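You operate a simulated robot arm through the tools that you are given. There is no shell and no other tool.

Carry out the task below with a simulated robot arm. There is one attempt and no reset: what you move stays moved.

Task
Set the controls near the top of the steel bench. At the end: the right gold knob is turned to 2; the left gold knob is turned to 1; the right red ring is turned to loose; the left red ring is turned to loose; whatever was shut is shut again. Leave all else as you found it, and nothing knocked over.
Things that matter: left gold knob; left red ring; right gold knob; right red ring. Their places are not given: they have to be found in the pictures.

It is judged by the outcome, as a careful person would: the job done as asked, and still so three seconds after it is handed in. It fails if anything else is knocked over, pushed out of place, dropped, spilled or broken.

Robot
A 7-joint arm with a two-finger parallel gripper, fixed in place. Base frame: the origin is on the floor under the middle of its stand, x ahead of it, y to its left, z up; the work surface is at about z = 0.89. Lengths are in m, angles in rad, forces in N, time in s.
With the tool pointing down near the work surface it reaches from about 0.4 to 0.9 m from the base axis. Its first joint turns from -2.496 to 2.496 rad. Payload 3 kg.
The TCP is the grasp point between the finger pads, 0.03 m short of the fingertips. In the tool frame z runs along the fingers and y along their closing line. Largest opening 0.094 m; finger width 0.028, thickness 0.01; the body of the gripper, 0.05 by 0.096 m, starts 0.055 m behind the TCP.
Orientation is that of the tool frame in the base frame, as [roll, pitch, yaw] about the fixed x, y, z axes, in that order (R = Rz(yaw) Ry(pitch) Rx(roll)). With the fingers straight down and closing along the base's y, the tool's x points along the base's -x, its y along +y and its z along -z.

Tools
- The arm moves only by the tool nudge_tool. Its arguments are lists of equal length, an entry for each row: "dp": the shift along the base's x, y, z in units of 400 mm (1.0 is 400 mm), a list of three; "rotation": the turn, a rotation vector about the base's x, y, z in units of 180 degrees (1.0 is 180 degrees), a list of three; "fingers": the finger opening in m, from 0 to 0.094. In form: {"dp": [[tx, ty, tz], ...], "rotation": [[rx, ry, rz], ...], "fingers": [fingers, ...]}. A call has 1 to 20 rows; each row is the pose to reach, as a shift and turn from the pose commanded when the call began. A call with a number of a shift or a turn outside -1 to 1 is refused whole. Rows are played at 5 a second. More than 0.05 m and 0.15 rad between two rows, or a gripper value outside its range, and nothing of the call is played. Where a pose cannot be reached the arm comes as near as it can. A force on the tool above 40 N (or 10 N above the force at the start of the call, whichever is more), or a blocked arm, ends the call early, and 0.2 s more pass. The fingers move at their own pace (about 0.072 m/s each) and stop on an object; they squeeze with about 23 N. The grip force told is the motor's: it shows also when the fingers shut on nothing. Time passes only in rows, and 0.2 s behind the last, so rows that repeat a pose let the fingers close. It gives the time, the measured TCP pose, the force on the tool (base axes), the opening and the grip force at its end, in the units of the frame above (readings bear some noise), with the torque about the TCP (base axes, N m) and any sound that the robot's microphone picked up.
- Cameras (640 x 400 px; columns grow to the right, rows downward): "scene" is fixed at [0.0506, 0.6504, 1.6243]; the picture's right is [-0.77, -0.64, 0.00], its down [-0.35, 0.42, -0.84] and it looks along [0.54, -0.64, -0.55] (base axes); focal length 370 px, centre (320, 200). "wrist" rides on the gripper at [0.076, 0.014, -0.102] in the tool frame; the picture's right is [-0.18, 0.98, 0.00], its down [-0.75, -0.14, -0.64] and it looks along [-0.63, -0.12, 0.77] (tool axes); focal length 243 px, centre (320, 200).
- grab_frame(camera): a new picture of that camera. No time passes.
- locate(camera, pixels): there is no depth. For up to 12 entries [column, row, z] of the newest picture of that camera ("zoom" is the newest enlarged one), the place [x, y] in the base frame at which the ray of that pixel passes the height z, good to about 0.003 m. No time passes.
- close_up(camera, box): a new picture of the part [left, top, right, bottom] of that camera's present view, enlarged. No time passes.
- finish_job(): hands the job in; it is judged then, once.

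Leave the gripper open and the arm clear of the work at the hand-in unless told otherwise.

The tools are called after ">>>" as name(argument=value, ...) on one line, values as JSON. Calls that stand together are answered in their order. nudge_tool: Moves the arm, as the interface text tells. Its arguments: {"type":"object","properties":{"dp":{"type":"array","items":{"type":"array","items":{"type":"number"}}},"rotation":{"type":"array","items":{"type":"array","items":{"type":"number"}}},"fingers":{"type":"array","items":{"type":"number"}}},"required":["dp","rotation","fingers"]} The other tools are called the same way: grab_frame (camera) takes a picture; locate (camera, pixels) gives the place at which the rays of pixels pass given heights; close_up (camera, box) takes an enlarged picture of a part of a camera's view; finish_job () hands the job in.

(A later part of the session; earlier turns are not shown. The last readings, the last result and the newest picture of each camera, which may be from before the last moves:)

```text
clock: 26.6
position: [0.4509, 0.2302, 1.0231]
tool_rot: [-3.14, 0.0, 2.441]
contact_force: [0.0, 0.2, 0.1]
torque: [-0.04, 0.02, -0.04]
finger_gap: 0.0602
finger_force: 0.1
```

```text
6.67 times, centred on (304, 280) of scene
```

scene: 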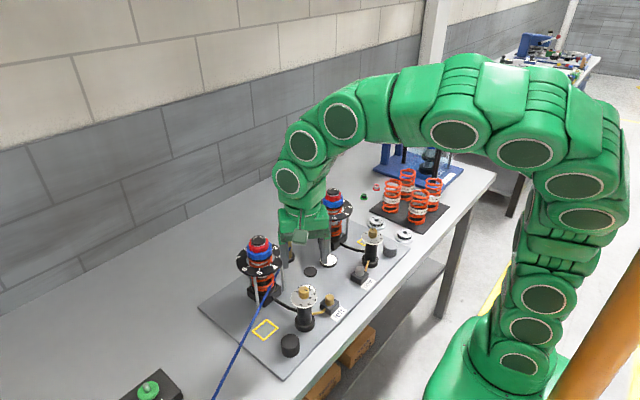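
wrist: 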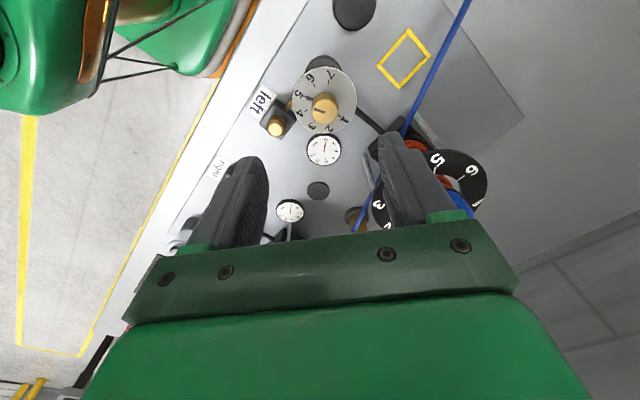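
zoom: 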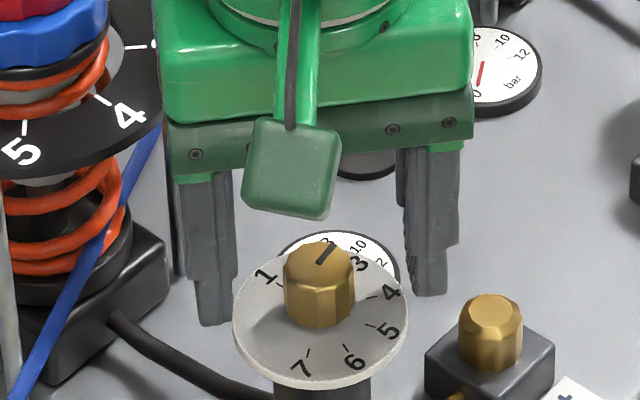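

The knob is between the fingers again, with its mark pointing at 3. I'll close, check centring, and turn further.

>>> nudge_tool(dp=[[0, 0, 0], [0, 0, 0], [0, 0, 0], [0, 0, 0]], rotation=[[0, 0, 0], [0, 0, 0], [0, 0, 0], [0, 0, 0]], fingers=[0.035, 0.026, 0.01, 0.01])

```text
clock: 27.6
position: [0.4517, 0.2305, 1.0227]
tool_rot: [-3.139, -0.001, 2.444]
contact_force: [7.3, 11.7, -5.7]
torque: [0.37, -0.3, 0.04]
finger_gap: 0.0234
finger_force: 45.6
```

>>> nudge_tool(dp=[[0.001, 0.001, 0], [0.001, 0.001, 0], [0.001, 0.001, 0], [0.001, 0.001, 0], [0.001, 0.001, 0], [0.001, 0.001, 0], [0.001, 0.001, 0], [0.001, 0.001, 0], [0.001, 0.001, 0], [0.001, 0.001, 0]], rotation=[[0, 0, 0.022], [0, 0, 0.044], [0, 0, 0.066], [0, 0, 0.088], [0, 0, 0.11], [0, 0, 0.132], [0, 0, 0.154], [0, 0, 0.176], [0, 0, 0.198], [0, 0, 0.198]], fingers=[0.01, 0.01, 0.01, 0.01, 0.01, 0.01, 0.01, 0.01, 0.01, 0.01])

>>> close_up(camera="wrist", box=[256, 90, 384, 220])

```text
clock: 29.8
position: [0.4511, 0.2308, 1.0231]
tool_rot: [-3.137, -0.001, 3.066]
contact_force: [-1.4, 13.7, -4.0]
torque: [0.84, 0.8, 0.03]
finger_gap: 0.023
finger_force: 45.0
```

```text
3.08 times, centred on (320, 155) of wrist
```

zoom: 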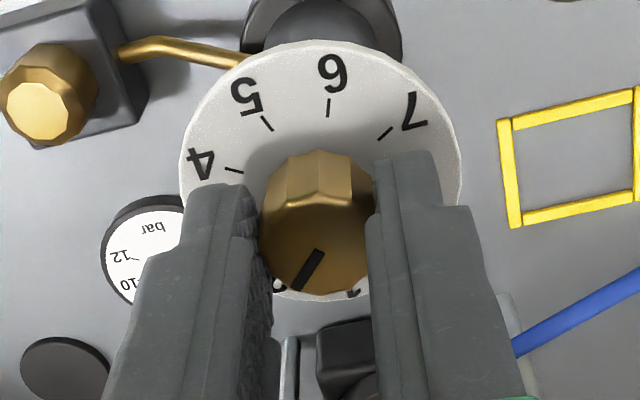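

>>> nudge_tool(dp=[[0, 0.001, 0], [0, 0.001, 0], [0, 0.001, 0], [0, 0.001, 0], [0, 0.001, 0], [0, 0.001, 0], [0, 0.001, 0], [0, 0.001, 0], [0, 0.001, 0]], rotation=[[0, 0, 0.022], [0, 0, 0.044], [0, 0, 0.066], [0, 0, 0.088], [0, 0, 0.11], [0, 0, 0.132], [0, 0, 0.154], [0, 0, 0.176], [0, 0, 0.176]], fingers=[0.01, 0.01, 0.01, 0.01, 0.01, 0.01, 0.01, 0.01, 0.01])

>>> close_up(camera="wrist", box=[256, 90, 384, 220])

```text
clock: 31.8
position: [0.4503, 0.2309, 1.0225]
tool_rot: [-3.138, -0.002, -2.666]
contact_force: [-9.3, -0.5, -9.8]
torque: [0.09, 0.86, 0.0]
finger_gap: 0.0234
finger_force: 45.1
```

```text
3.08 times, centred on (320, 155) of wrist
```

zoom: 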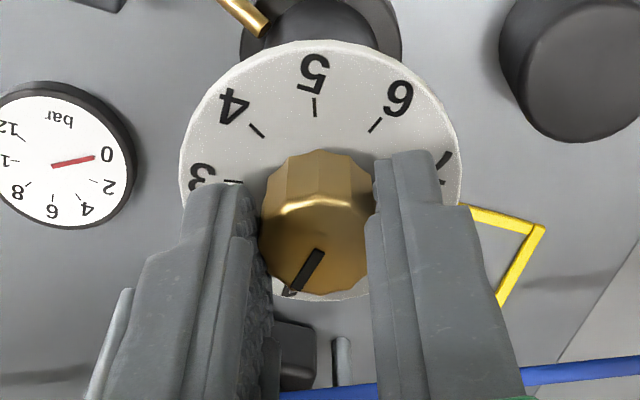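

About 13° remains to reach 1. I'll continue with a small relief shift in x.

>>> nudge_tool(dp=[[-0.001, 0, 0], [-0.001, 0, 0], [-0.001, 0, 0], [-0.001, 0, 0], [-0.001, 0, 0]], rotation=[[0, 0, 0.02], [0, 0, 0.04], [0, 0, 0.06], [0, 0, 0.071], [0, 0, 0.071]], fingers=[0.01, 0.01, 0.01, 0.01, 0.01])

>>> close_up(camera="wrist", box=[256, 90, 384, 220])

```text
clock: 33.0
position: [0.4502, 0.2301, 1.0219]
tool_rot: [-3.138, -0.001, -2.442]
contact_force: [-5.7, -1.6, -6.5]
torque: [0.31, -0.01, -0.47]
finger_gap: 0.023
finger_force: 45.4
```

```text
3.08 times, centred on (320, 155) of wrist
```

zoom: 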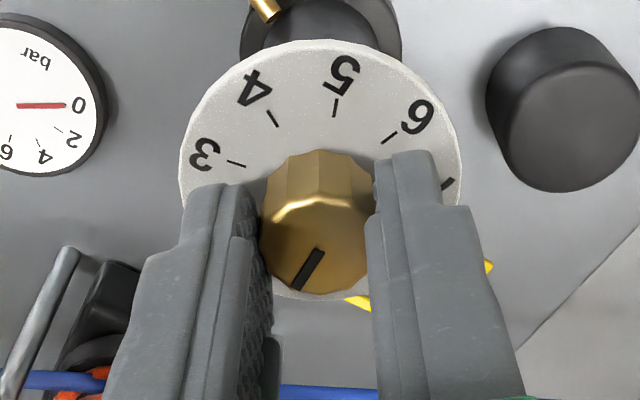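

Yaw matches the full 160°, and a torque of about -0.47 N m has appeared, which suggests the end stop at 1. I'll release, rise and read the dial.

>>> nudge_tool(dp=[[0, 0, 0], [0, 0, 0], [0, 0, 0.04], [0, 0, 0.1], [0, 0, 0.16], [0, 0, 0.22], [0, 0, 0.22]], rotation=[[0, 0, 0], [0, 0, 0], [0, 0, 0], [0, 0, 0], [0, 0, 0], [0, 0, 0], [0, 0, 0]], fingers=[0.06, 0.06, 0.06, 0.06, 0.06, 0.06, 0.06])

>>> close_up(camera="wrist", box=[256, 60, 384, 160])

>>> close_up(camera="scene", box=[272, 270, 336, 310])

```text
clock: 34.6
position: [0.4481, 0.2304, 1.1095]
tool_rot: [-3.136, -0.003, -2.441]
contact_force: [-0.9, 0.4, -0.3]
torque: [0.04, 0.02, 0.01]
finger_gap: 0.06
finger_force: 0.1
```

```text
4.00 times, centred on (320, 110) of wrist
```

zoom: 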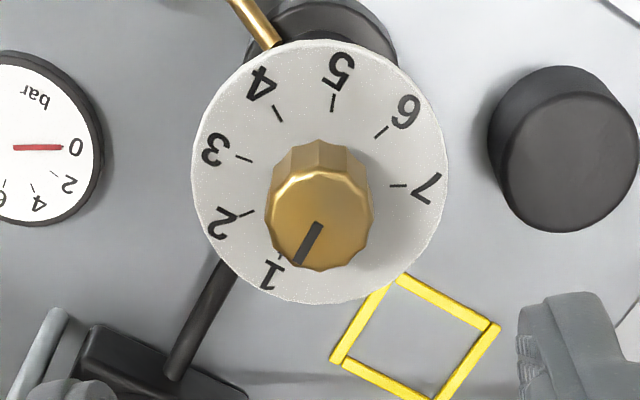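

```text
10.00 times, centred on (304, 290) of scene
```

zoom: 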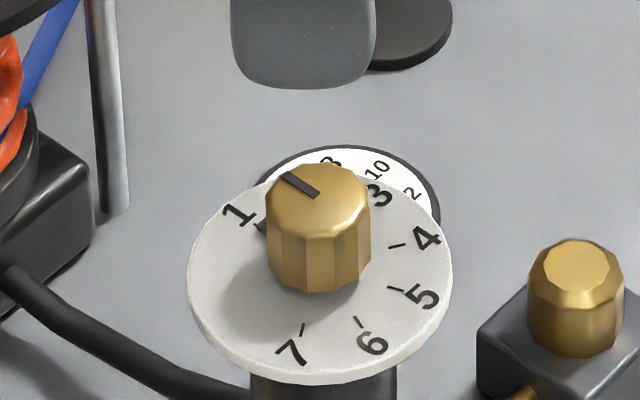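

The left knob reads 1. Next are the red rings. I'll rise, move above the left ring (about (0.588, 0.230)) with the tips well over the cap, and turn the hand to 40° clockwise of neutral.

>>> nudge_tool(dp=[[0, 0, 0.06], [0, 0, 0.13], [0.03, 0, 0.13], [0.06, 0, 0.13], [0.1, 0, 0.13], [0.14, 0, 0.13], [0.18, 0, 0.13], [0.22, 0, 0.13], [0.26, 0, 0.13], [0.3, 0, 0.13], [0.345, 0, 0.13], [0.345, 0, 0.13], [0.345, 0, 0.13]], rotation=[[0, 0, -0.037], [0, 0, -0.074], [0, 0, -0.111], [0, 0, -0.148], [0, 0, -0.185], [0, 0, -0.222], [0, 0, -0.259], [0, 0, -0.296], [0, 0, -0.333], [0, 0, -0.37], [0, 0, -0.407], [0, 0, -0.444], [0, 0, -0.444]], fingers=[0.08, 0.08, 0.08, 0.08, 0.08, 0.08, 0.08, 0.08, 0.08, 0.08, 0.08, 0.08, 0.08])

>>> grab_frame(camera="wrist")

>>> grab_frame(camera="scene")

```text
clock: 37.4
position: [0.5873, 0.2311, 1.1633]
tool_rot: [-3.138, -0.002, 2.446]
contact_force: [-0.3, -0.4, 0.5]
torque: [0.0, 0.05, 0.0]
finger_gap: 0.0796
finger_force: 0.0
```

```text
taken
```

wrist: 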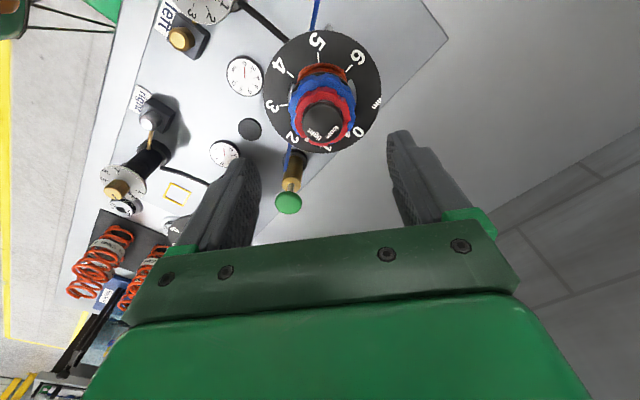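

```text
taken
```

scene: 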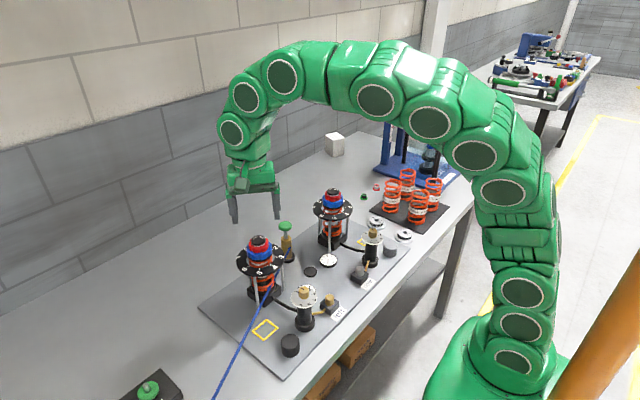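

>>> close_up(camera="wrist", box=[258, 20, 386, 170])

>>> close_up(camera="wrist", box=[280, 80, 370, 160])

>>> locate(camera="wrist", pixels=[[325, 125, 1.076], [325, 125, 1.066], [289, 202, 1.0], [289, 202, 0.98]])

>>> locate(camera="scene", pixels=[[285.4, 225.6, 1.0], [285.4, 225.6, 0.98]])

```text
2.67 times, centred on (322, 95) of wrist
```

zoom: 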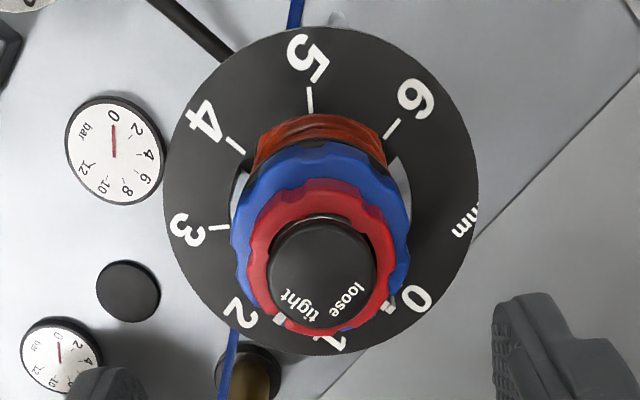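

```text
5.00 times, centred on (325, 120) of wrist
```

zoom: 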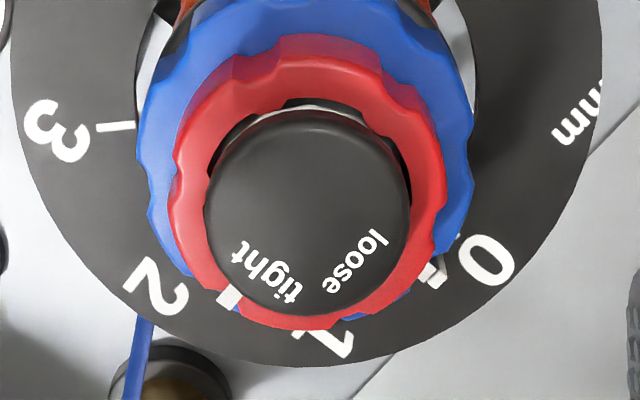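

```text
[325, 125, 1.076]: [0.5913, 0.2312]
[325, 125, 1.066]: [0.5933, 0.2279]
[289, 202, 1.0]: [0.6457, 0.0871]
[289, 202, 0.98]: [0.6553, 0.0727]
```

```text
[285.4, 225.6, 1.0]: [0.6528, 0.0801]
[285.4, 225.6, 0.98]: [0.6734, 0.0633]
```

I can see the left red ring's white mark at (230, 298) in the close-up, by "tight". "Loose" is at (355, 262), counter-clockwise from it. I'll locate these for exact angles and the centre.

>>> locate(camera="wrist", pixels=[[322.6, 122.4, 1.076], [314.6, 134.4, 1.076], [332, 132.4, 1.076], [307, 139.6, 1.067], [322.2, 118.5, 1.067], [347, 135, 1.055], [294.6, 118.5, 1.067], [350, 118.5, 1.067]])

>>> close_up(camera="scene", box=[227, 225, 291, 265])

```text
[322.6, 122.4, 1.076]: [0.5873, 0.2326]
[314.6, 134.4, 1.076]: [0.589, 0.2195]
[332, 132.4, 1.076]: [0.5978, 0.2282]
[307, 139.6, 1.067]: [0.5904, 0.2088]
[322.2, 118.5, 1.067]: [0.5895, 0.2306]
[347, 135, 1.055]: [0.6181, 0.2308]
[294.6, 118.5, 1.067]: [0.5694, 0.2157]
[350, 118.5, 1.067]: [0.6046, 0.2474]
```

```text
10.00 times, centred on (259, 245) of scene
```

zoom: 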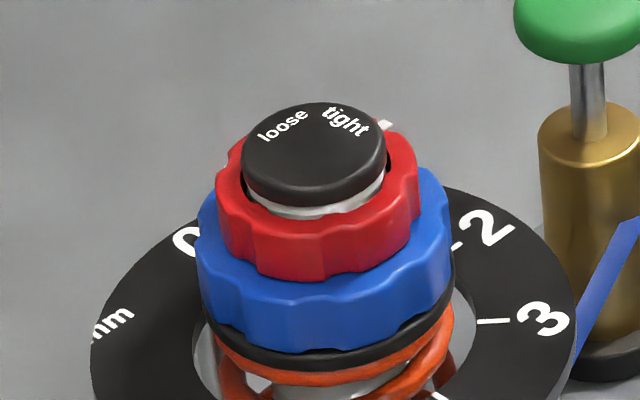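

The ring centre is ≈ (0.5885, 0.2315), the mark is at about -86° and "loose" at about -15°. The cap top is z ≈ 1.078, with the red ring spanning roughly 1.055–1.067. I'll lower with open fingers to tips z ≈ 1.066 and check the heights in the pictures.

>>> nudge_tool(dp=[[0.0025, 0.001, -0.05], [0.0025, 0.001, -0.1], [0.0025, 0.001, -0.14], [0.0025, 0.001, -0.17], [0.0025, 0.001, -0.17]], rotation=[[0, 0, 0], [0, 0, 0], [0, 0, 0], [0, 0, 0], [0, 0, 0]], fingers=[0.08, 0.08, 0.08, 0.08, 0.08])

>>> close_up(camera="scene", box=[211, 205, 307, 265])

>>> close_up(camera="wrist", box=[240, 80, 400, 220])

```text
clock: 38.6
position: [0.5886, 0.2308, 1.0952]
tool_rot: [-3.139, -0.002, 2.448]
contact_force: [0.4, -0.6, -0.3]
torque: [-0.01, 0.0, -0.01]
finger_gap: 0.08
finger_force: 0.1
```

```text
6.67 times, centred on (259, 235) of scene
```

zoom: 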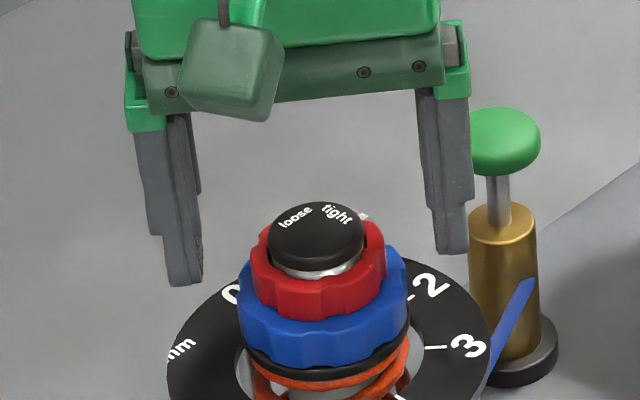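

```text
2.86 times, centred on (320, 150) of wrist
```

zoom: 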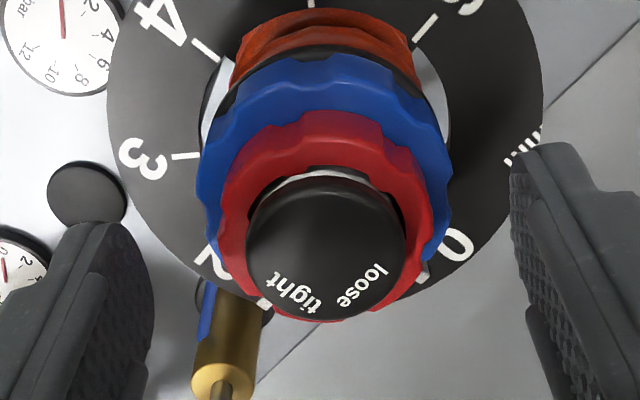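

The fingertips are level with the top of the red ring, about 13 mm below the cap top, and well centred. I'll lower another 6 mm so the tips reach mid-red-ring, still above the blue ring, and close to a 0.055 opening.

>>> nudge_tool(dp=[[0, 0, -0.008], [0, 0, -0.015], [0, 0, -0.015], [0, 0, -0.015], [0, 0, -0.015]], rotation=[[0, 0, 0], [0, 0, 0], [0, 0, 0], [0, 0, 0], [0, 0, 0]], fingers=[0.08, 0.075, 0.065, 0.055, 0.055])

>>> close_up(camera="scene", box=[227, 220, 291, 260])

>>> close_up(camera="wrist", box=[240, 80, 400, 220])

```text
clock: 39.8
position: [0.5874, 0.2302, 1.089]
tool_rot: [-3.138, -0.003, 2.449]
contact_force: [-1.2, -0.4, 1.0]
torque: [-0.01, -0.01, -0.02]
finger_gap: 0.0549
finger_force: 0.1
```

```text
10.00 times, centred on (259, 240) of scene
```

zoom: 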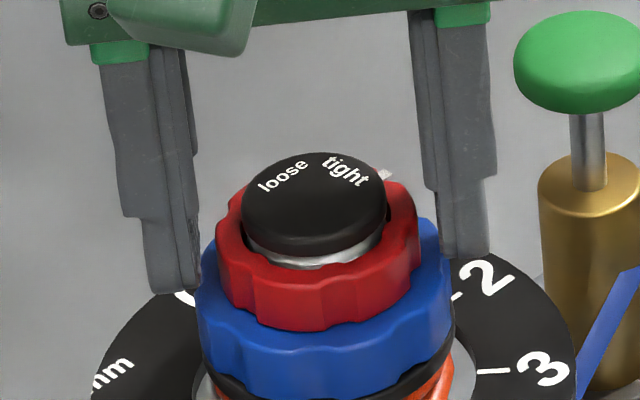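

```text
2.86 times, centred on (320, 150) of wrist
```

zoom: 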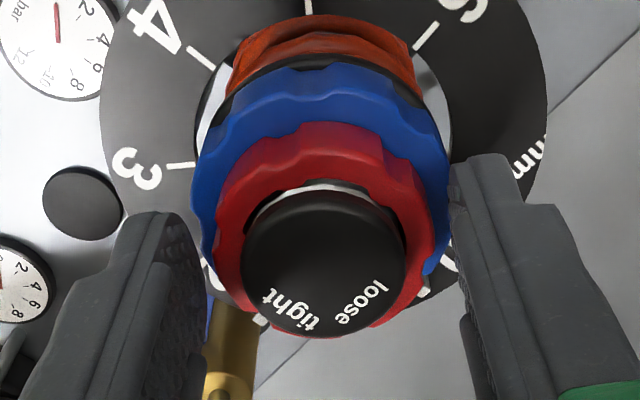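

The tips look only 1–2 mm above the blue ring, so I'll raise 2 mm for margin and then close gently on the red ring.

>>> nudge_tool(dp=[[0, 0, 0.005], [0, 0, 0.005], [0, 0, 0.005], [0, 0, 0.005]], rotation=[[0, 0, 0], [0, 0, 0], [0, 0, 0], [0, 0, 0]], fingers=[0.052, 0.049, 0.046, 0.046])

>>> close_up(camera="wrist", box=[240, 80, 400, 220])

>>> close_up(camera="scene", box=[227, 220, 291, 260])

```text
clock: 40.8
position: [0.5891, 0.2312, 1.0908]
tool_rot: [-3.14, -0.002, 2.446]
contact_force: [2.5, 2.2, -0.5]
torque: [0.1, -0.03, 0.01]
finger_gap: 0.0475
finger_force: 1.4
```

```text
2.86 times, centred on (320, 150) of wrist
```

zoom: 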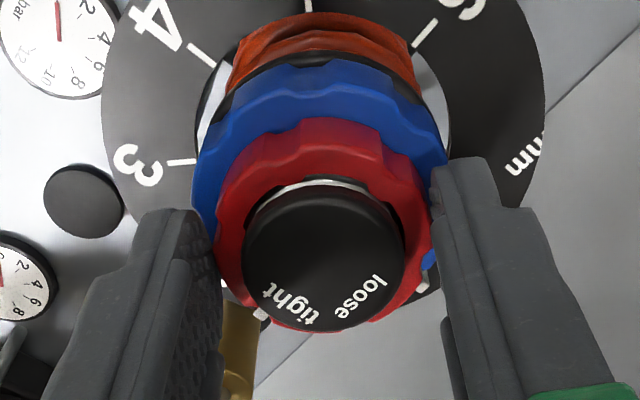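

```text
10.00 times, centred on (259, 240) of scene
```

zoom: 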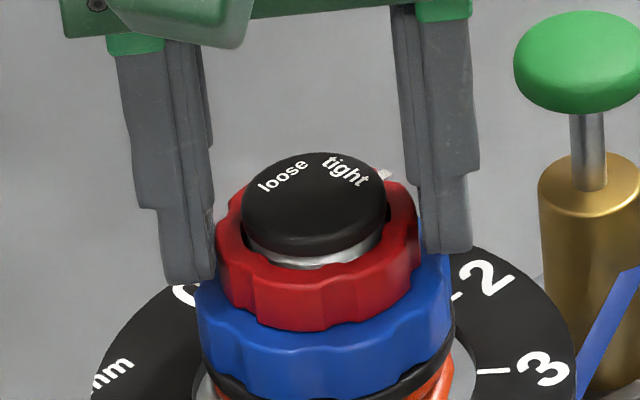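

The fingers are touching the red ring at a 0.0475 gap with little side force, and no contact on the blue. Now I'll squeeze and turn +20° first to check that only the red ring follows.

>>> nudge_tool(dp=[[0, 0, 0], [0, 0, 0], [0, 0, 0], [0, 0, 0], [0, 0, 0], [0, 0, 0], [0, 0, 0], [0, 0, 0]], rotation=[[0, 0, 0], [0, 0, 0], [0, 0, 0.022], [0, 0, 0.044], [0, 0, 0.066], [0, 0, 0.088], [0, 0, 0.111], [0, 0, 0.111]], fingers=[0.035, 0.035, 0.035, 0.035, 0.035, 0.035, 0.035, 0.035])

>>> close_up(camera="wrist", box=[240, 80, 400, 220])

>>> close_up(camera="scene", box=[227, 220, 291, 260])

```text
clock: 42.6
position: [0.5898, 0.2316, 1.0913]
tool_rot: [-3.139, -0.001, 2.796]
contact_force: [0.8, 1.2, -3.0]
torque: [0.3, 0.03, 0.04]
finger_gap: 0.0462
finger_force: 44.8
```

```text
2.86 times, centred on (320, 150) of wrist
```

zoom: 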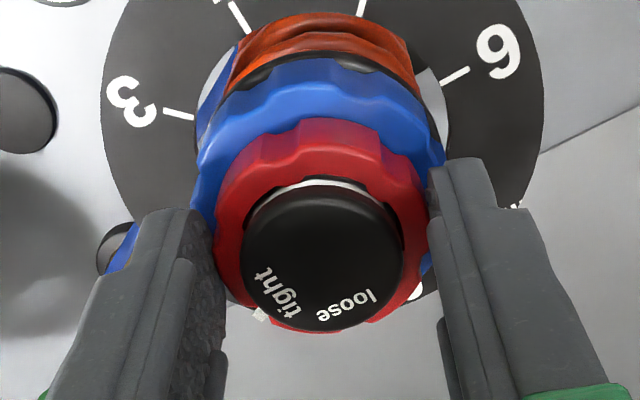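

```text
10.00 times, centred on (259, 240) of scene
```

zoom: 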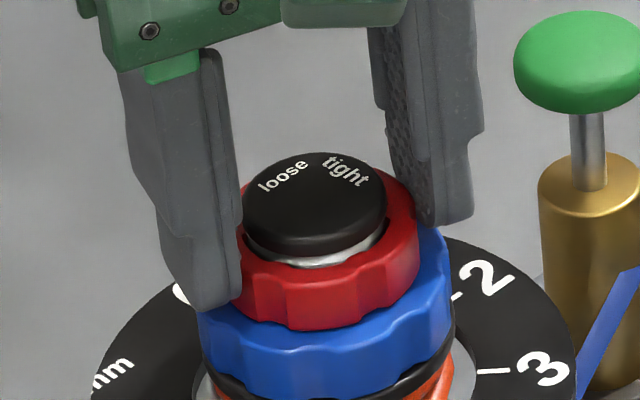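

Only the red ring follows; the cap text and the blue ring stay put. I'll continue another 45°, for about 65° in total.

>>> nudge_tool(dp=[[0, 0, 0], [0, 0, 0], [0, 0, 0], [0, 0, 0], [0, 0, 0], [0, 0, 0], [0, 0, 0], [0, 0, 0], [0, 0, 0], [0, 0, 0], [0, 0, 0]], rotation=[[0, 0, 0.025], [0, 0, 0.05], [0, 0, 0.075], [0, 0, 0.1], [0, 0, 0.125], [0, 0, 0.15], [0, 0, 0.175], [0, 0, 0.2], [0, 0, 0.225], [0, 0, 0.25], [0, 0, 0.25]], fingers=[0.035, 0.035, 0.035, 0.035, 0.035, 0.035, 0.035, 0.035, 0.035, 0.035, 0.035])

>>> close_up(camera="wrist", box=[240, 80, 400, 220])

>>> close_up(camera="scene", box=[227, 220, 291, 260])

```text
clock: 45.0
position: [0.5888, 0.2293, 1.09]
tool_rot: [-3.139, -0.001, -2.701]
contact_force: [-7.6, -37.2, -2.1]
torque: [-0.84, 0.66, -0.05]
finger_gap: 0.046
finger_force: 45.0
```

```text
2.86 times, centred on (320, 150) of wrist
```

zoom: 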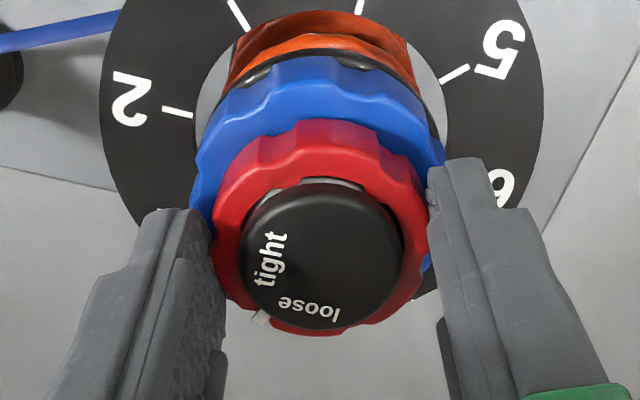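

```text
10.00 times, centred on (259, 240) of scene
```

zoom: 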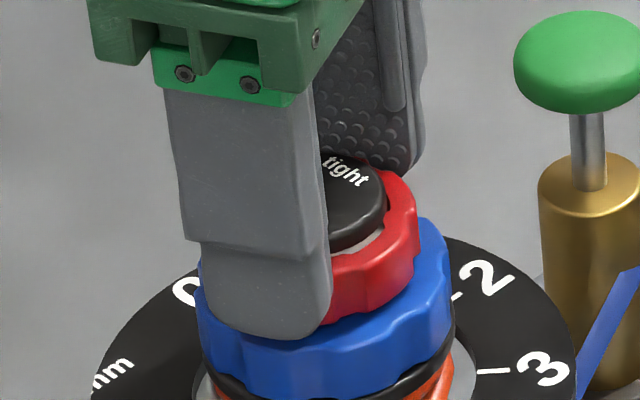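

The ring has turned about 65°, but a -37 N side force has built up in y. I'll relieve it with a 1.5 mm shift in -y before going on.

>>> nudge_tool(dp=[[0, -0.002, 0], [0, -0.004, 0], [0, -0.004, 0]], rotation=[[0, 0, 0], [0, 0, 0], [0, 0, 0]], fingers=[0.035, 0.035, 0.035])

```text
clock: 45.8
position: [0.5891, 0.2295, 1.0908]
tool_rot: [-3.14, 0.001, -2.702]
contact_force: [-0.1, -13.7, -3.2]
torque: [0.01, -0.18, -0.05]
finger_gap: 0.0459
finger_force: 44.6
```

>>> nudge_tool(dp=[[0, -0.001, 0], [0, -0.001, 0], [0, -0.001, 0], [0, -0.001, 0]], rotation=[[0, 0, 0.015], [0, 0, 0.03], [0, 0, 0.04], [0, 0, 0.04]], fingers=[0.035, 0.035, 0.035, 0.035])

>>> close_up(camera="wrist", box=[240, 80, 400, 220])

```text
clock: 46.8
position: [0.5904, 0.2296, 1.0914]
tool_rot: [-3.139, -0.002, -2.576]
contact_force: [7.4, 9.5, 2.4]
torque: [0.59, -0.2, 0.03]
finger_gap: 0.0457
finger_force: 44.7
```

```text
2.86 times, centred on (320, 150) of wrist
```

zoom: 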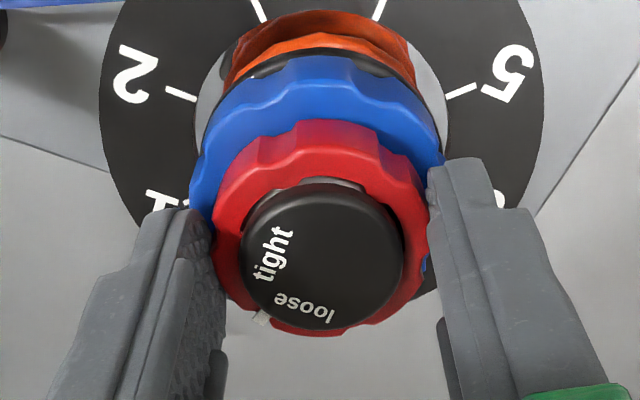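

The mark isn't at "loose" yet. Measuring the text directions on the cap, I estimate tight and loose are about 80–90° apart. I'll continue in small steps and watch the torque for an end stop.

>>> nudge_tool(dp=[[0.001, 0.001, 0], [0.001, 0.001, 0], [0.001, 0.001, 0], [0.001, 0.001, 0]], rotation=[[0, 0, 0.015], [0, 0, 0.03], [0, 0, 0.042], [0, 0, 0.042]], fingers=[0.035, 0.035, 0.035, 0.035])

>>> close_up(camera="wrist", box=[280, 120, 370, 200])

```text
clock: 47.8
position: [0.5889, 0.2301, 1.091]
tool_rot: [-3.139, 0.002, -2.445]
contact_force: [-1.0, 11.6, 5.5]
torque: [0.46, 0.24, 0.05]
finger_gap: 0.0463
finger_force: 44.8
```

```text
5.00 times, centred on (325, 160) of wrist
```

zoom: 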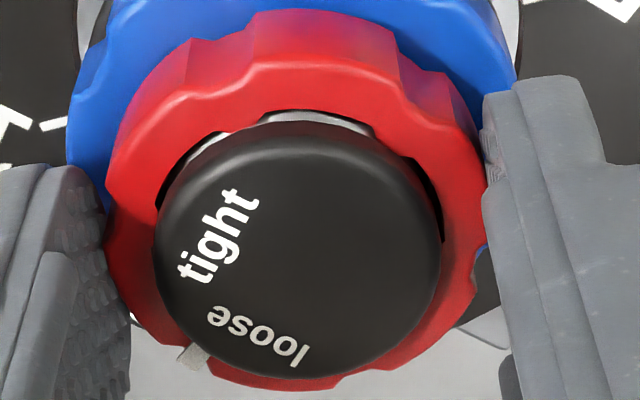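

I've turned about 80°. The loose text still needs roughly 8–10° more to sit under the mark the way "tight" did. I'll continue in small steps while watching the torque.

>>> nudge_tool(dp=[[0, 0.001, 0], [0, 0.001, 0], [0, 0.001, 0], [0, 0.001, 0]], rotation=[[0, 0, 0.01], [0, 0, 0.02], [0, 0, 0.03], [0, 0, 0.03]], fingers=[0.035, 0.035, 0.035, 0.035])

>>> close_up(camera="wrist", box=[280, 120, 370, 200])

```text
clock: 48.8
position: [0.5895, 0.2298, 1.0906]
tool_rot: [-3.138, -0.002, -2.352]
contact_force: [1.6, 6.0, 2.5]
torque: [0.07, 0.14, 0.01]
finger_gap: 0.0461
finger_force: 45.0
```

```text
5.00 times, centred on (325, 160) of wrist
```

zoom: 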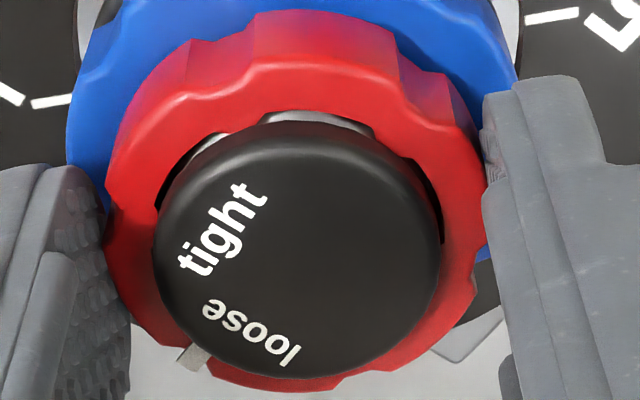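

>>> nudge_tool(dp=[[0, 0, 0], [0, 0, 0], [0, 0, 0], [0, 0, 0]], rotation=[[0, 0, 0.01], [0, 0, 0.02], [0, 0, 0.027], [0, 0, 0.027]], fingers=[0.035, 0.035, 0.035, 0.035])

>>> close_up(camera="wrist", box=[280, 120, 370, 200])

```text
clock: 49.8
position: [0.5898, 0.2288, 1.0915]
tool_rot: [-3.137, 0.0, -2.266]
contact_force: [-1.6, -1.0, 3.8]
torque: [0.66, -0.06, -0.88]
finger_gap: 0.046
finger_force: 44.7
```

```text
5.00 times, centred on (325, 160) of wrist
```

zoom: 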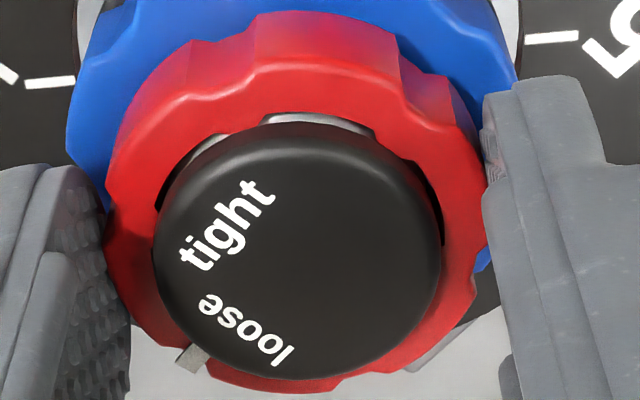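

The torque has jumped to -0.88 N m at about 90°. That is the end stop, with the mark at "loose". I'll open, rise straight up, and look.

>>> nudge_tool(dp=[[0, 0, 0], [0, 0, 0], [0, 0, 0], [0, 0, 0.05], [0, 0, 0.1], [0, 0, 0.16], [0, 0, 0.2], [0, 0, 0.2]], rotation=[[0, 0, 0], [0, 0, 0], [0, 0, 0], [0, 0, 0], [0, 0, 0], [0, 0, 0], [0, 0, 0], [0, 0, 0]], fingers=[0.06, 0.08, 0.08, 0.08, 0.08, 0.08, 0.08, 0.08])

>>> close_up(camera="wrist", box=[260, 60, 380, 160])

>>> close_up(camera="scene", box=[227, 225, 291, 265])

```text
clock: 51.6
position: [0.589, 0.2309, 1.171]
tool_rot: [-3.137, -0.002, -2.266]
contact_force: [0.1, 0.6, -0.8]
torque: [-0.02, -0.02, 0.0]
finger_gap: 0.0797
finger_force: 0.0
```

```text
4.00 times, centred on (320, 110) of wrist
```

zoom: 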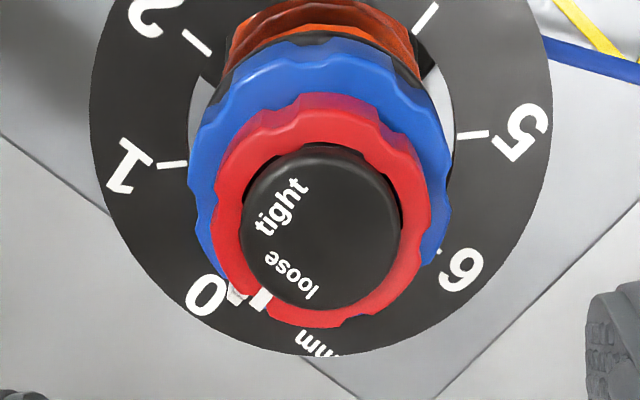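

```text
10.00 times, centred on (259, 245) of scene
```

zoom: 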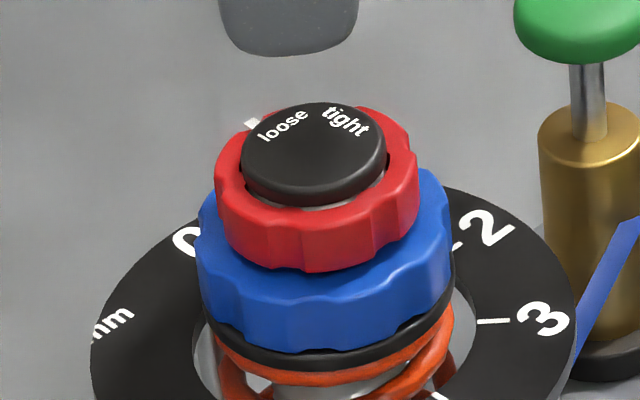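

The left ring's mark now sits at "loose", and the blue ring is unchanged. Next I'll go to the right ring at about (0.588, -0.050), staying high and turning the hand back to 45° clockwise of neutral.

>>> nudge_tool(dp=[[0, -0.045, 0], [0, -0.09, 0], [0, -0.135, 0], [0, -0.18, 0], [0, -0.225, 0], [0, -0.27, 0], [0, -0.315, 0], [0, -0.36, 0], [0, -0.405, 0], [0, -0.45, 0], [0, -0.495, 0], [0, -0.54, 0], [0, -0.585, 0], [0, -0.63, 0], [0, -0.675, 0], [0, -0.7, 0], [0, -0.7, 0]], rotation=[[0, 0, -0.035], [0, 0, -0.07], [0, 0, -0.105], [0, 0, -0.14], [0, 0, -0.175], [0, 0, -0.21], [0, 0, -0.245], [0, 0, -0.28], [0, 0, -0.315], [0, 0, -0.35], [0, 0, -0.385], [0, 0, -0.42], [0, 0, -0.455], [0, 0, -0.49], [0, 0, -0.525], [0, 0, -0.528], [0, 0, -0.528]], fingers=[0.08, 0.08, 0.08, 0.08, 0.08, 0.08, 0.08, 0.08, 0.08, 0.08, 0.08, 0.08, 0.08, 0.08, 0.08, 0.08, 0.08])

>>> grab_frame(camera="wrist")

>>> close_up(camera="wrist", box=[260, 60, 380, 160])

>>> close_up(camera="scene", box=[301, 175, 365, 215])

```text
clock: 55.2
position: [0.5887, -0.051, 1.1706]
tool_rot: [-3.137, -0.002, 2.358]
contact_force: [-0.8, -0.8, -0.8]
torque: [-0.01, -0.01, 0.04]
finger_gap: 0.08
finger_force: 0.1
```

```text
taken
```

wrist: 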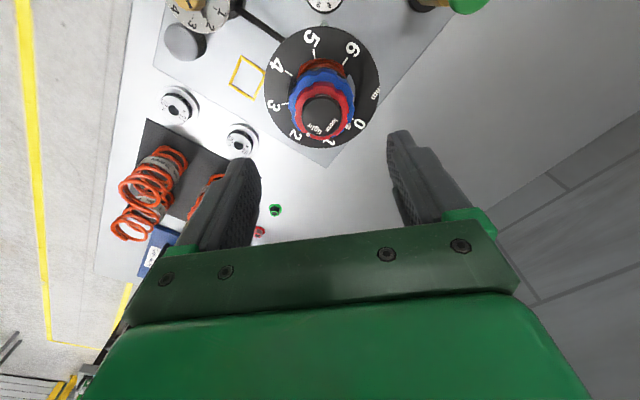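

```text
4.00 times, centred on (320, 110) of wrist
```

zoom: 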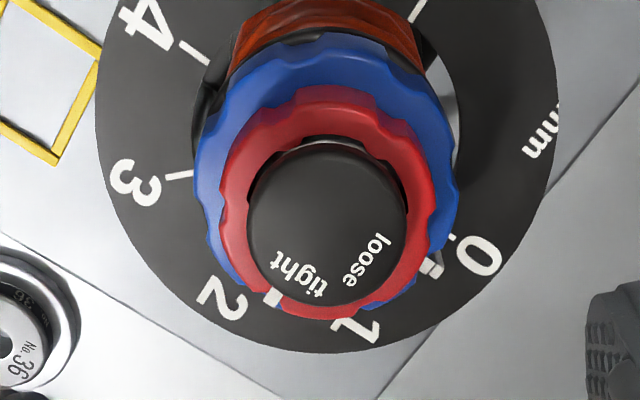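

```text
10.00 times, centred on (333, 195) of scene
```

zoom: 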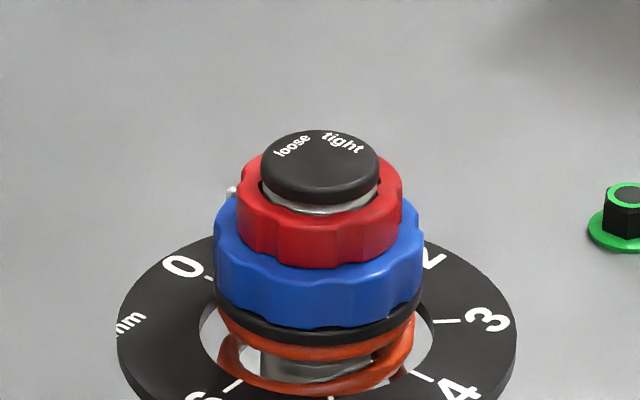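

The geometry matches the left ring: mark at "tight", cap in the same place in the view. I'll shift 1 mm toward the centre and lower open fingers to the same heights as before, then check.

>>> nudge_tool(dp=[[0.002, 0.002, -0.05], [0.002, 0.002, -0.1], [0.002, 0.002, -0.15], [0.002, 0.002, -0.185], [0.002, 0.002, -0.185], [0.002, 0.002, -0.185]], rotation=[[0, 0, 0], [0, 0, 0], [0, 0, 0], [0, 0, 0], [0, 0, 0], [0, 0, 0]], fingers=[0.08, 0.08, 0.08, 0.08, 0.08, 0.07])

>>> close_up(camera="scene", box=[301, 170, 365, 210])

>>> close_up(camera="wrist", box=[240, 80, 400, 220])

```text
clock: 56.6
position: [0.5897, -0.0498, 1.097]
tool_rot: [-3.14, -0.001, 2.358]
contact_force: [-0.6, -0.2, 0.3]
torque: [0.0, -0.02, 0.01]
finger_gap: 0.0703
finger_force: 0.1
```

```text
10.00 times, centred on (333, 190) of scene
```

zoom: 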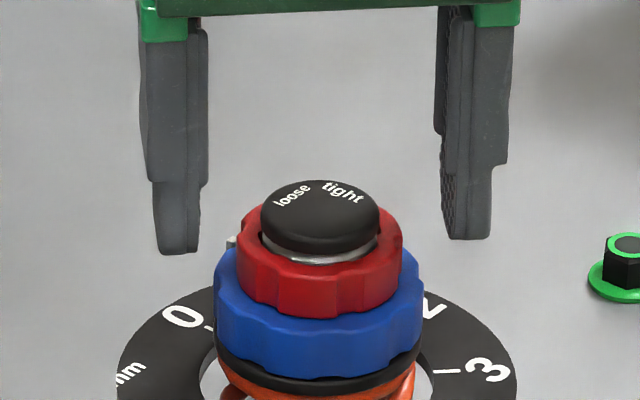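

```text
2.86 times, centred on (320, 150) of wrist
```

zoom: 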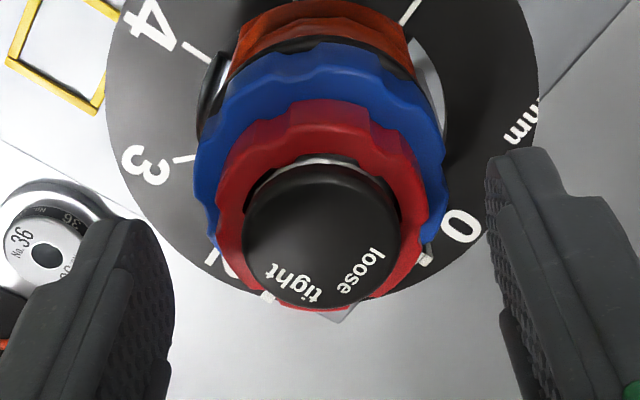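

The tips are about 10–11 mm below the cap top and centred to within a millimetre. I'll lower another 6.5 mm, close to contact, and check.

>>> nudge_tool(dp=[[-0.001, -0.001, -0.008], [-0.001, -0.001, -0.015], [-0.001, -0.001, -0.015], [-0.001, -0.001, -0.015], [-0.001, -0.001, -0.015], [-0.001, -0.001, -0.015]], rotation=[[0, 0, 0], [0, 0, 0], [0, 0, 0], [0, 0, 0], [0, 0, 0], [0, 0, 0]], fingers=[0.07, 0.065, 0.055, 0.05, 0.047, 0.047])

>>> close_up(camera="scene", box=[301, 170, 365, 210])

>>> close_up(camera="wrist", box=[240, 80, 400, 220])

```text
clock: 58.0
position: [0.5892, -0.05, 1.0914]
tool_rot: [-3.138, -0.002, 2.358]
contact_force: [2.4, 3.1, -0.4]
torque: [0.04, -0.02, 0.0]
finger_gap: 0.0481
finger_force: 0.9
```

```text
10.00 times, centred on (333, 190) of scene
```

zoom: 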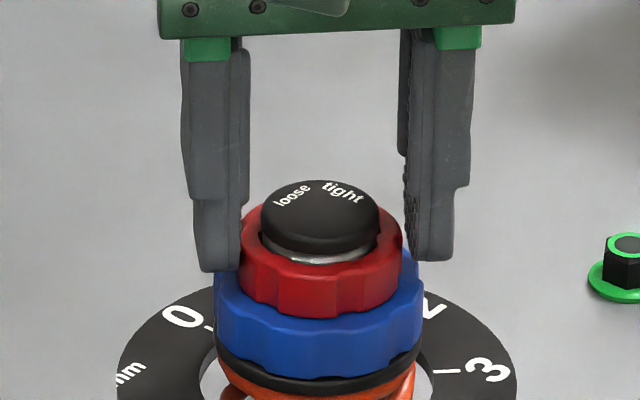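

```text
2.86 times, centred on (320, 150) of wrist
```

zoom: 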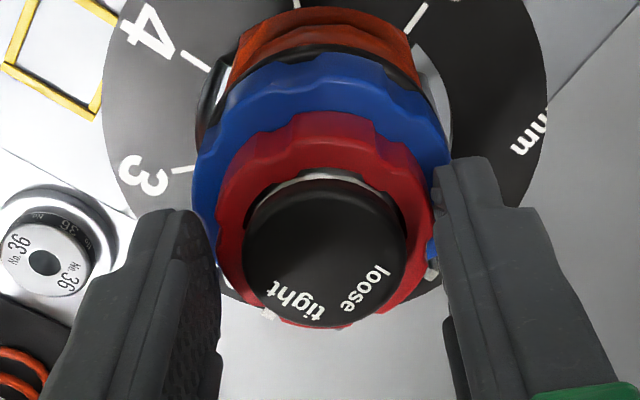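

There is contact on the red ring at a 0.048 gap with only slight force, clear of the blue. I'll squeeze and turn +27° first.

>>> nudge_tool(dp=[[0, 0, 0], [0, 0, 0], [0, 0, 0], [0, 0, 0], [0, 0, 0], [0, 0, 0], [0, 0, 0], [0, 0, 0], [0, 0, 0]], rotation=[[0, 0, 0], [0, 0, 0], [0, 0, 0.025], [0, 0, 0.05], [0, 0, 0.075], [0, 0, 0.1], [0, 0, 0.125], [0, 0, 0.15], [0, 0, 0.15]], fingers=[0.035, 0.035, 0.035, 0.035, 0.035, 0.035, 0.035, 0.035, 0.035])

>>> close_up(camera="wrist", box=[240, 80, 400, 220])

>>> close_up(camera="scene", box=[301, 170, 365, 210])

```text
clock: 60.0
position: [0.5902, -0.0496, 1.0908]
tool_rot: [-3.14, -0.001, 2.831]
contact_force: [7.8, 14.1, -0.4]
torque: [0.89, -0.27, -0.01]
finger_gap: 0.0453
finger_force: 45.1
```

```text
2.86 times, centred on (320, 150) of wrist
```

zoom: 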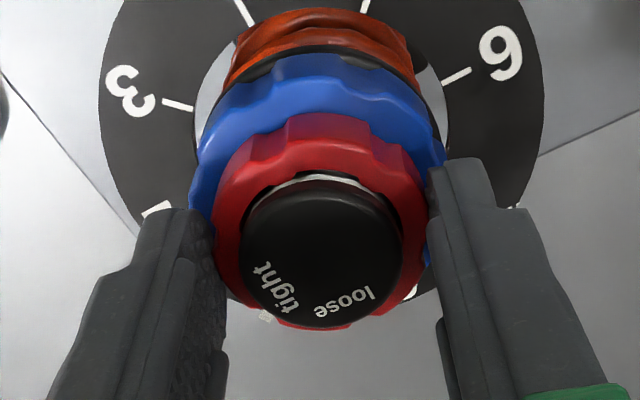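

```text
10.00 times, centred on (333, 190) of scene
```

zoom: 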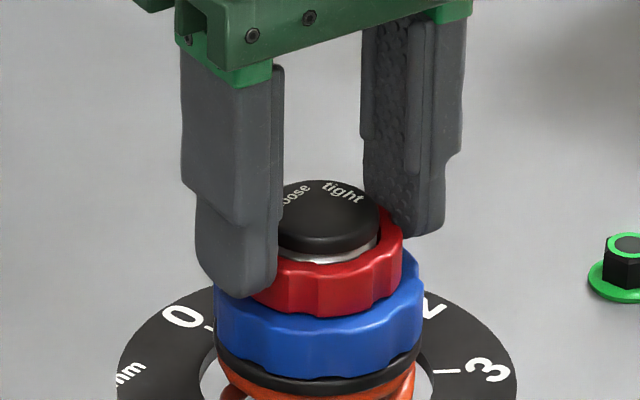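

It's turning correctly and the blue ring stays still. I'll shift slightly +y to relieve the side force and go another 27°.

>>> nudge_tool(dp=[[0.0005, 0.0015, 0], [0.0005, 0.0015, 0], [0.0005, 0.0015, 0], [0.0005, 0.0015, 0], [0.0005, 0.0015, 0], [0.0005, 0.0015, 0], [0.0005, 0.0015, 0]], rotation=[[0, 0, 0.025], [0, 0, 0.05], [0, 0, 0.075], [0, 0, 0.1], [0, 0, 0.125], [0, 0, 0.15], [0, 0, 0.15]], fingers=[0.035, 0.035, 0.035, 0.035, 0.035, 0.035, 0.035])

```text
clock: 61.6
position: [0.5894, -0.0499, 1.0907]
tool_rot: [-3.139, -0.002, -2.981]
contact_force: [-2.3, -2.0, 2.3]
torque: [0.32, 0.2, -0.04]
finger_gap: 0.0456
finger_force: 45.2
```

About 54° done with low forces. I'll continue another 27°.

>>> nudge_tool(dp=[[0, 0, 0], [0, 0, 0], [0, 0, 0], [0, 0, 0], [0, 0, 0], [0, 0, 0], [0, 0, 0]], rotation=[[0, 0, 0.025], [0, 0, 0.05], [0, 0, 0.075], [0, 0, 0.1], [0, 0, 0.125], [0, 0, 0.15], [0, 0, 0.15]], fingers=[0.035, 0.035, 0.035, 0.035, 0.035, 0.035, 0.035])

>>> close_up(camera="wrist", box=[280, 120, 370, 200])

```text
clock: 63.2
position: [0.5903, -0.0499, 1.0897]
tool_rot: [-3.139, -0.001, -2.509]
contact_force: [1.6, -12.4, 2.2]
torque: [0.09, -0.01, 0.03]
finger_gap: 0.0458
finger_force: 45.3
```

```text
5.00 times, centred on (325, 160) of wrist
```

zoom: 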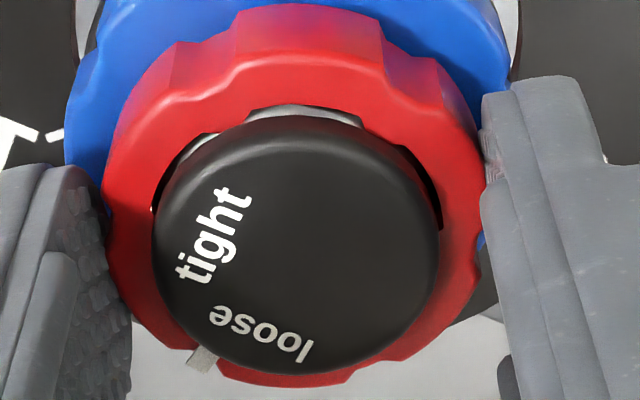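

About 81° done. I'll take the last ~9° to the loose end stop in small steps.

>>> nudge_tool(dp=[[0, -0.001, 0], [0, -0.001, 0], [0, -0.001, 0], [0, -0.001, 0], [0, -0.001, 0], [0, -0.001, 0]], rotation=[[0, 0, 0.01], [0, 0, 0.02], [0, 0, 0.03], [0, 0, 0.04], [0, 0, 0.048], [0, 0, 0.048]], fingers=[0.035, 0.035, 0.035, 0.035, 0.035, 0.035])

>>> close_up(camera="wrist", box=[280, 120, 370, 200])

```text
clock: 64.6
position: [0.5886, -0.0499, 1.0906]
tool_rot: [-3.137, -0.001, -2.359]
contact_force: [-0.9, 0.8, 3.3]
torque: [0.13, 0.18, -0.43]
finger_gap: 0.0457
finger_force: 45.3
```

```text
5.00 times, centred on (325, 160) of wrist
```

zoom: 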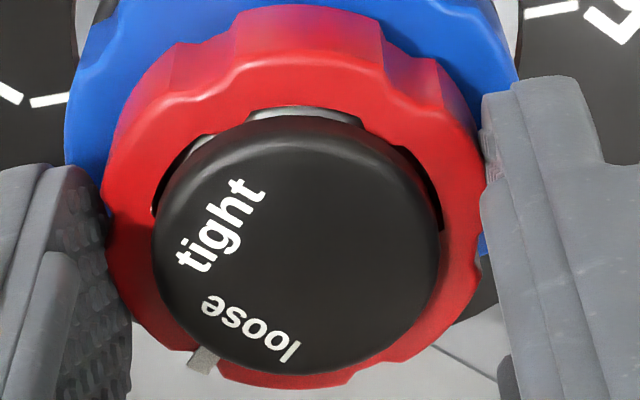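

The torque rose to -0.43 N m at 89.7°, so the ring is at the loose stop. I'll open, rise and check.

>>> nudge_tool(dp=[[0, 0, 0], [0, 0, 0], [0, 0, 0], [0, 0, 0.05], [0, 0, 0.1], [0, 0, 0.16], [0, 0, 0.2], [0, 0, 0.2]], rotation=[[0, 0, 0], [0, 0, 0], [0, 0, 0], [0, 0, 0], [0, 0, 0], [0, 0, 0], [0, 0, 0], [0, 0, 0]], fingers=[0.06, 0.08, 0.08, 0.08, 0.08, 0.08, 0.08, 0.08])

>>> close_up(camera="wrist", box=[260, 60, 380, 160])

>>> close_up(camera="scene", box=[301, 175, 365, 215])

```text
clock: 66.4
position: [0.5904, -0.0504, 1.1698]
tool_rot: [-3.14, -0.003, -2.359]
contact_force: [-0.7, 0.0, 0.4]
torque: [0.01, 0.01, 0.0]
finger_gap: 0.0802
finger_force: 0.1
```

```text
4.00 times, centred on (320, 110) of wrist
```

zoom: 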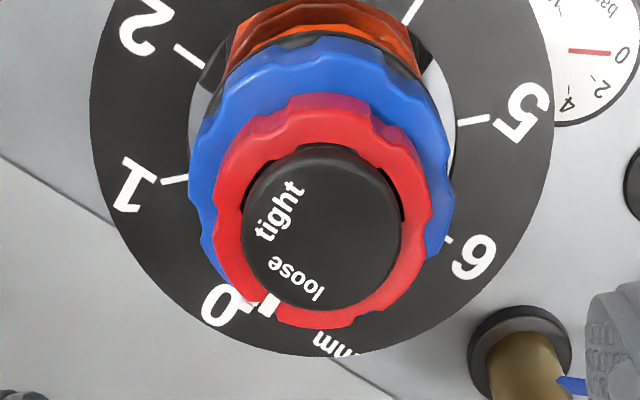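

```text
10.00 times, centred on (333, 195) of scene
```

zoom: 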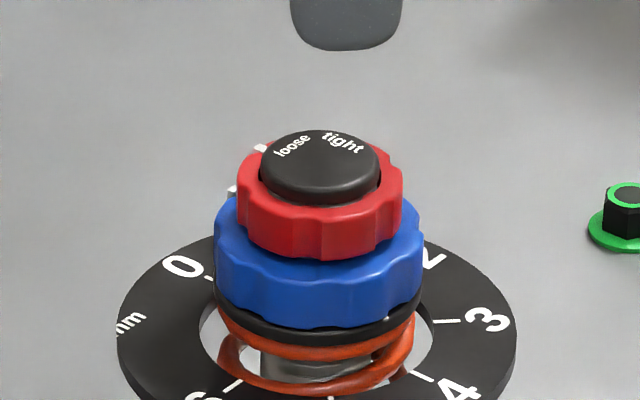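

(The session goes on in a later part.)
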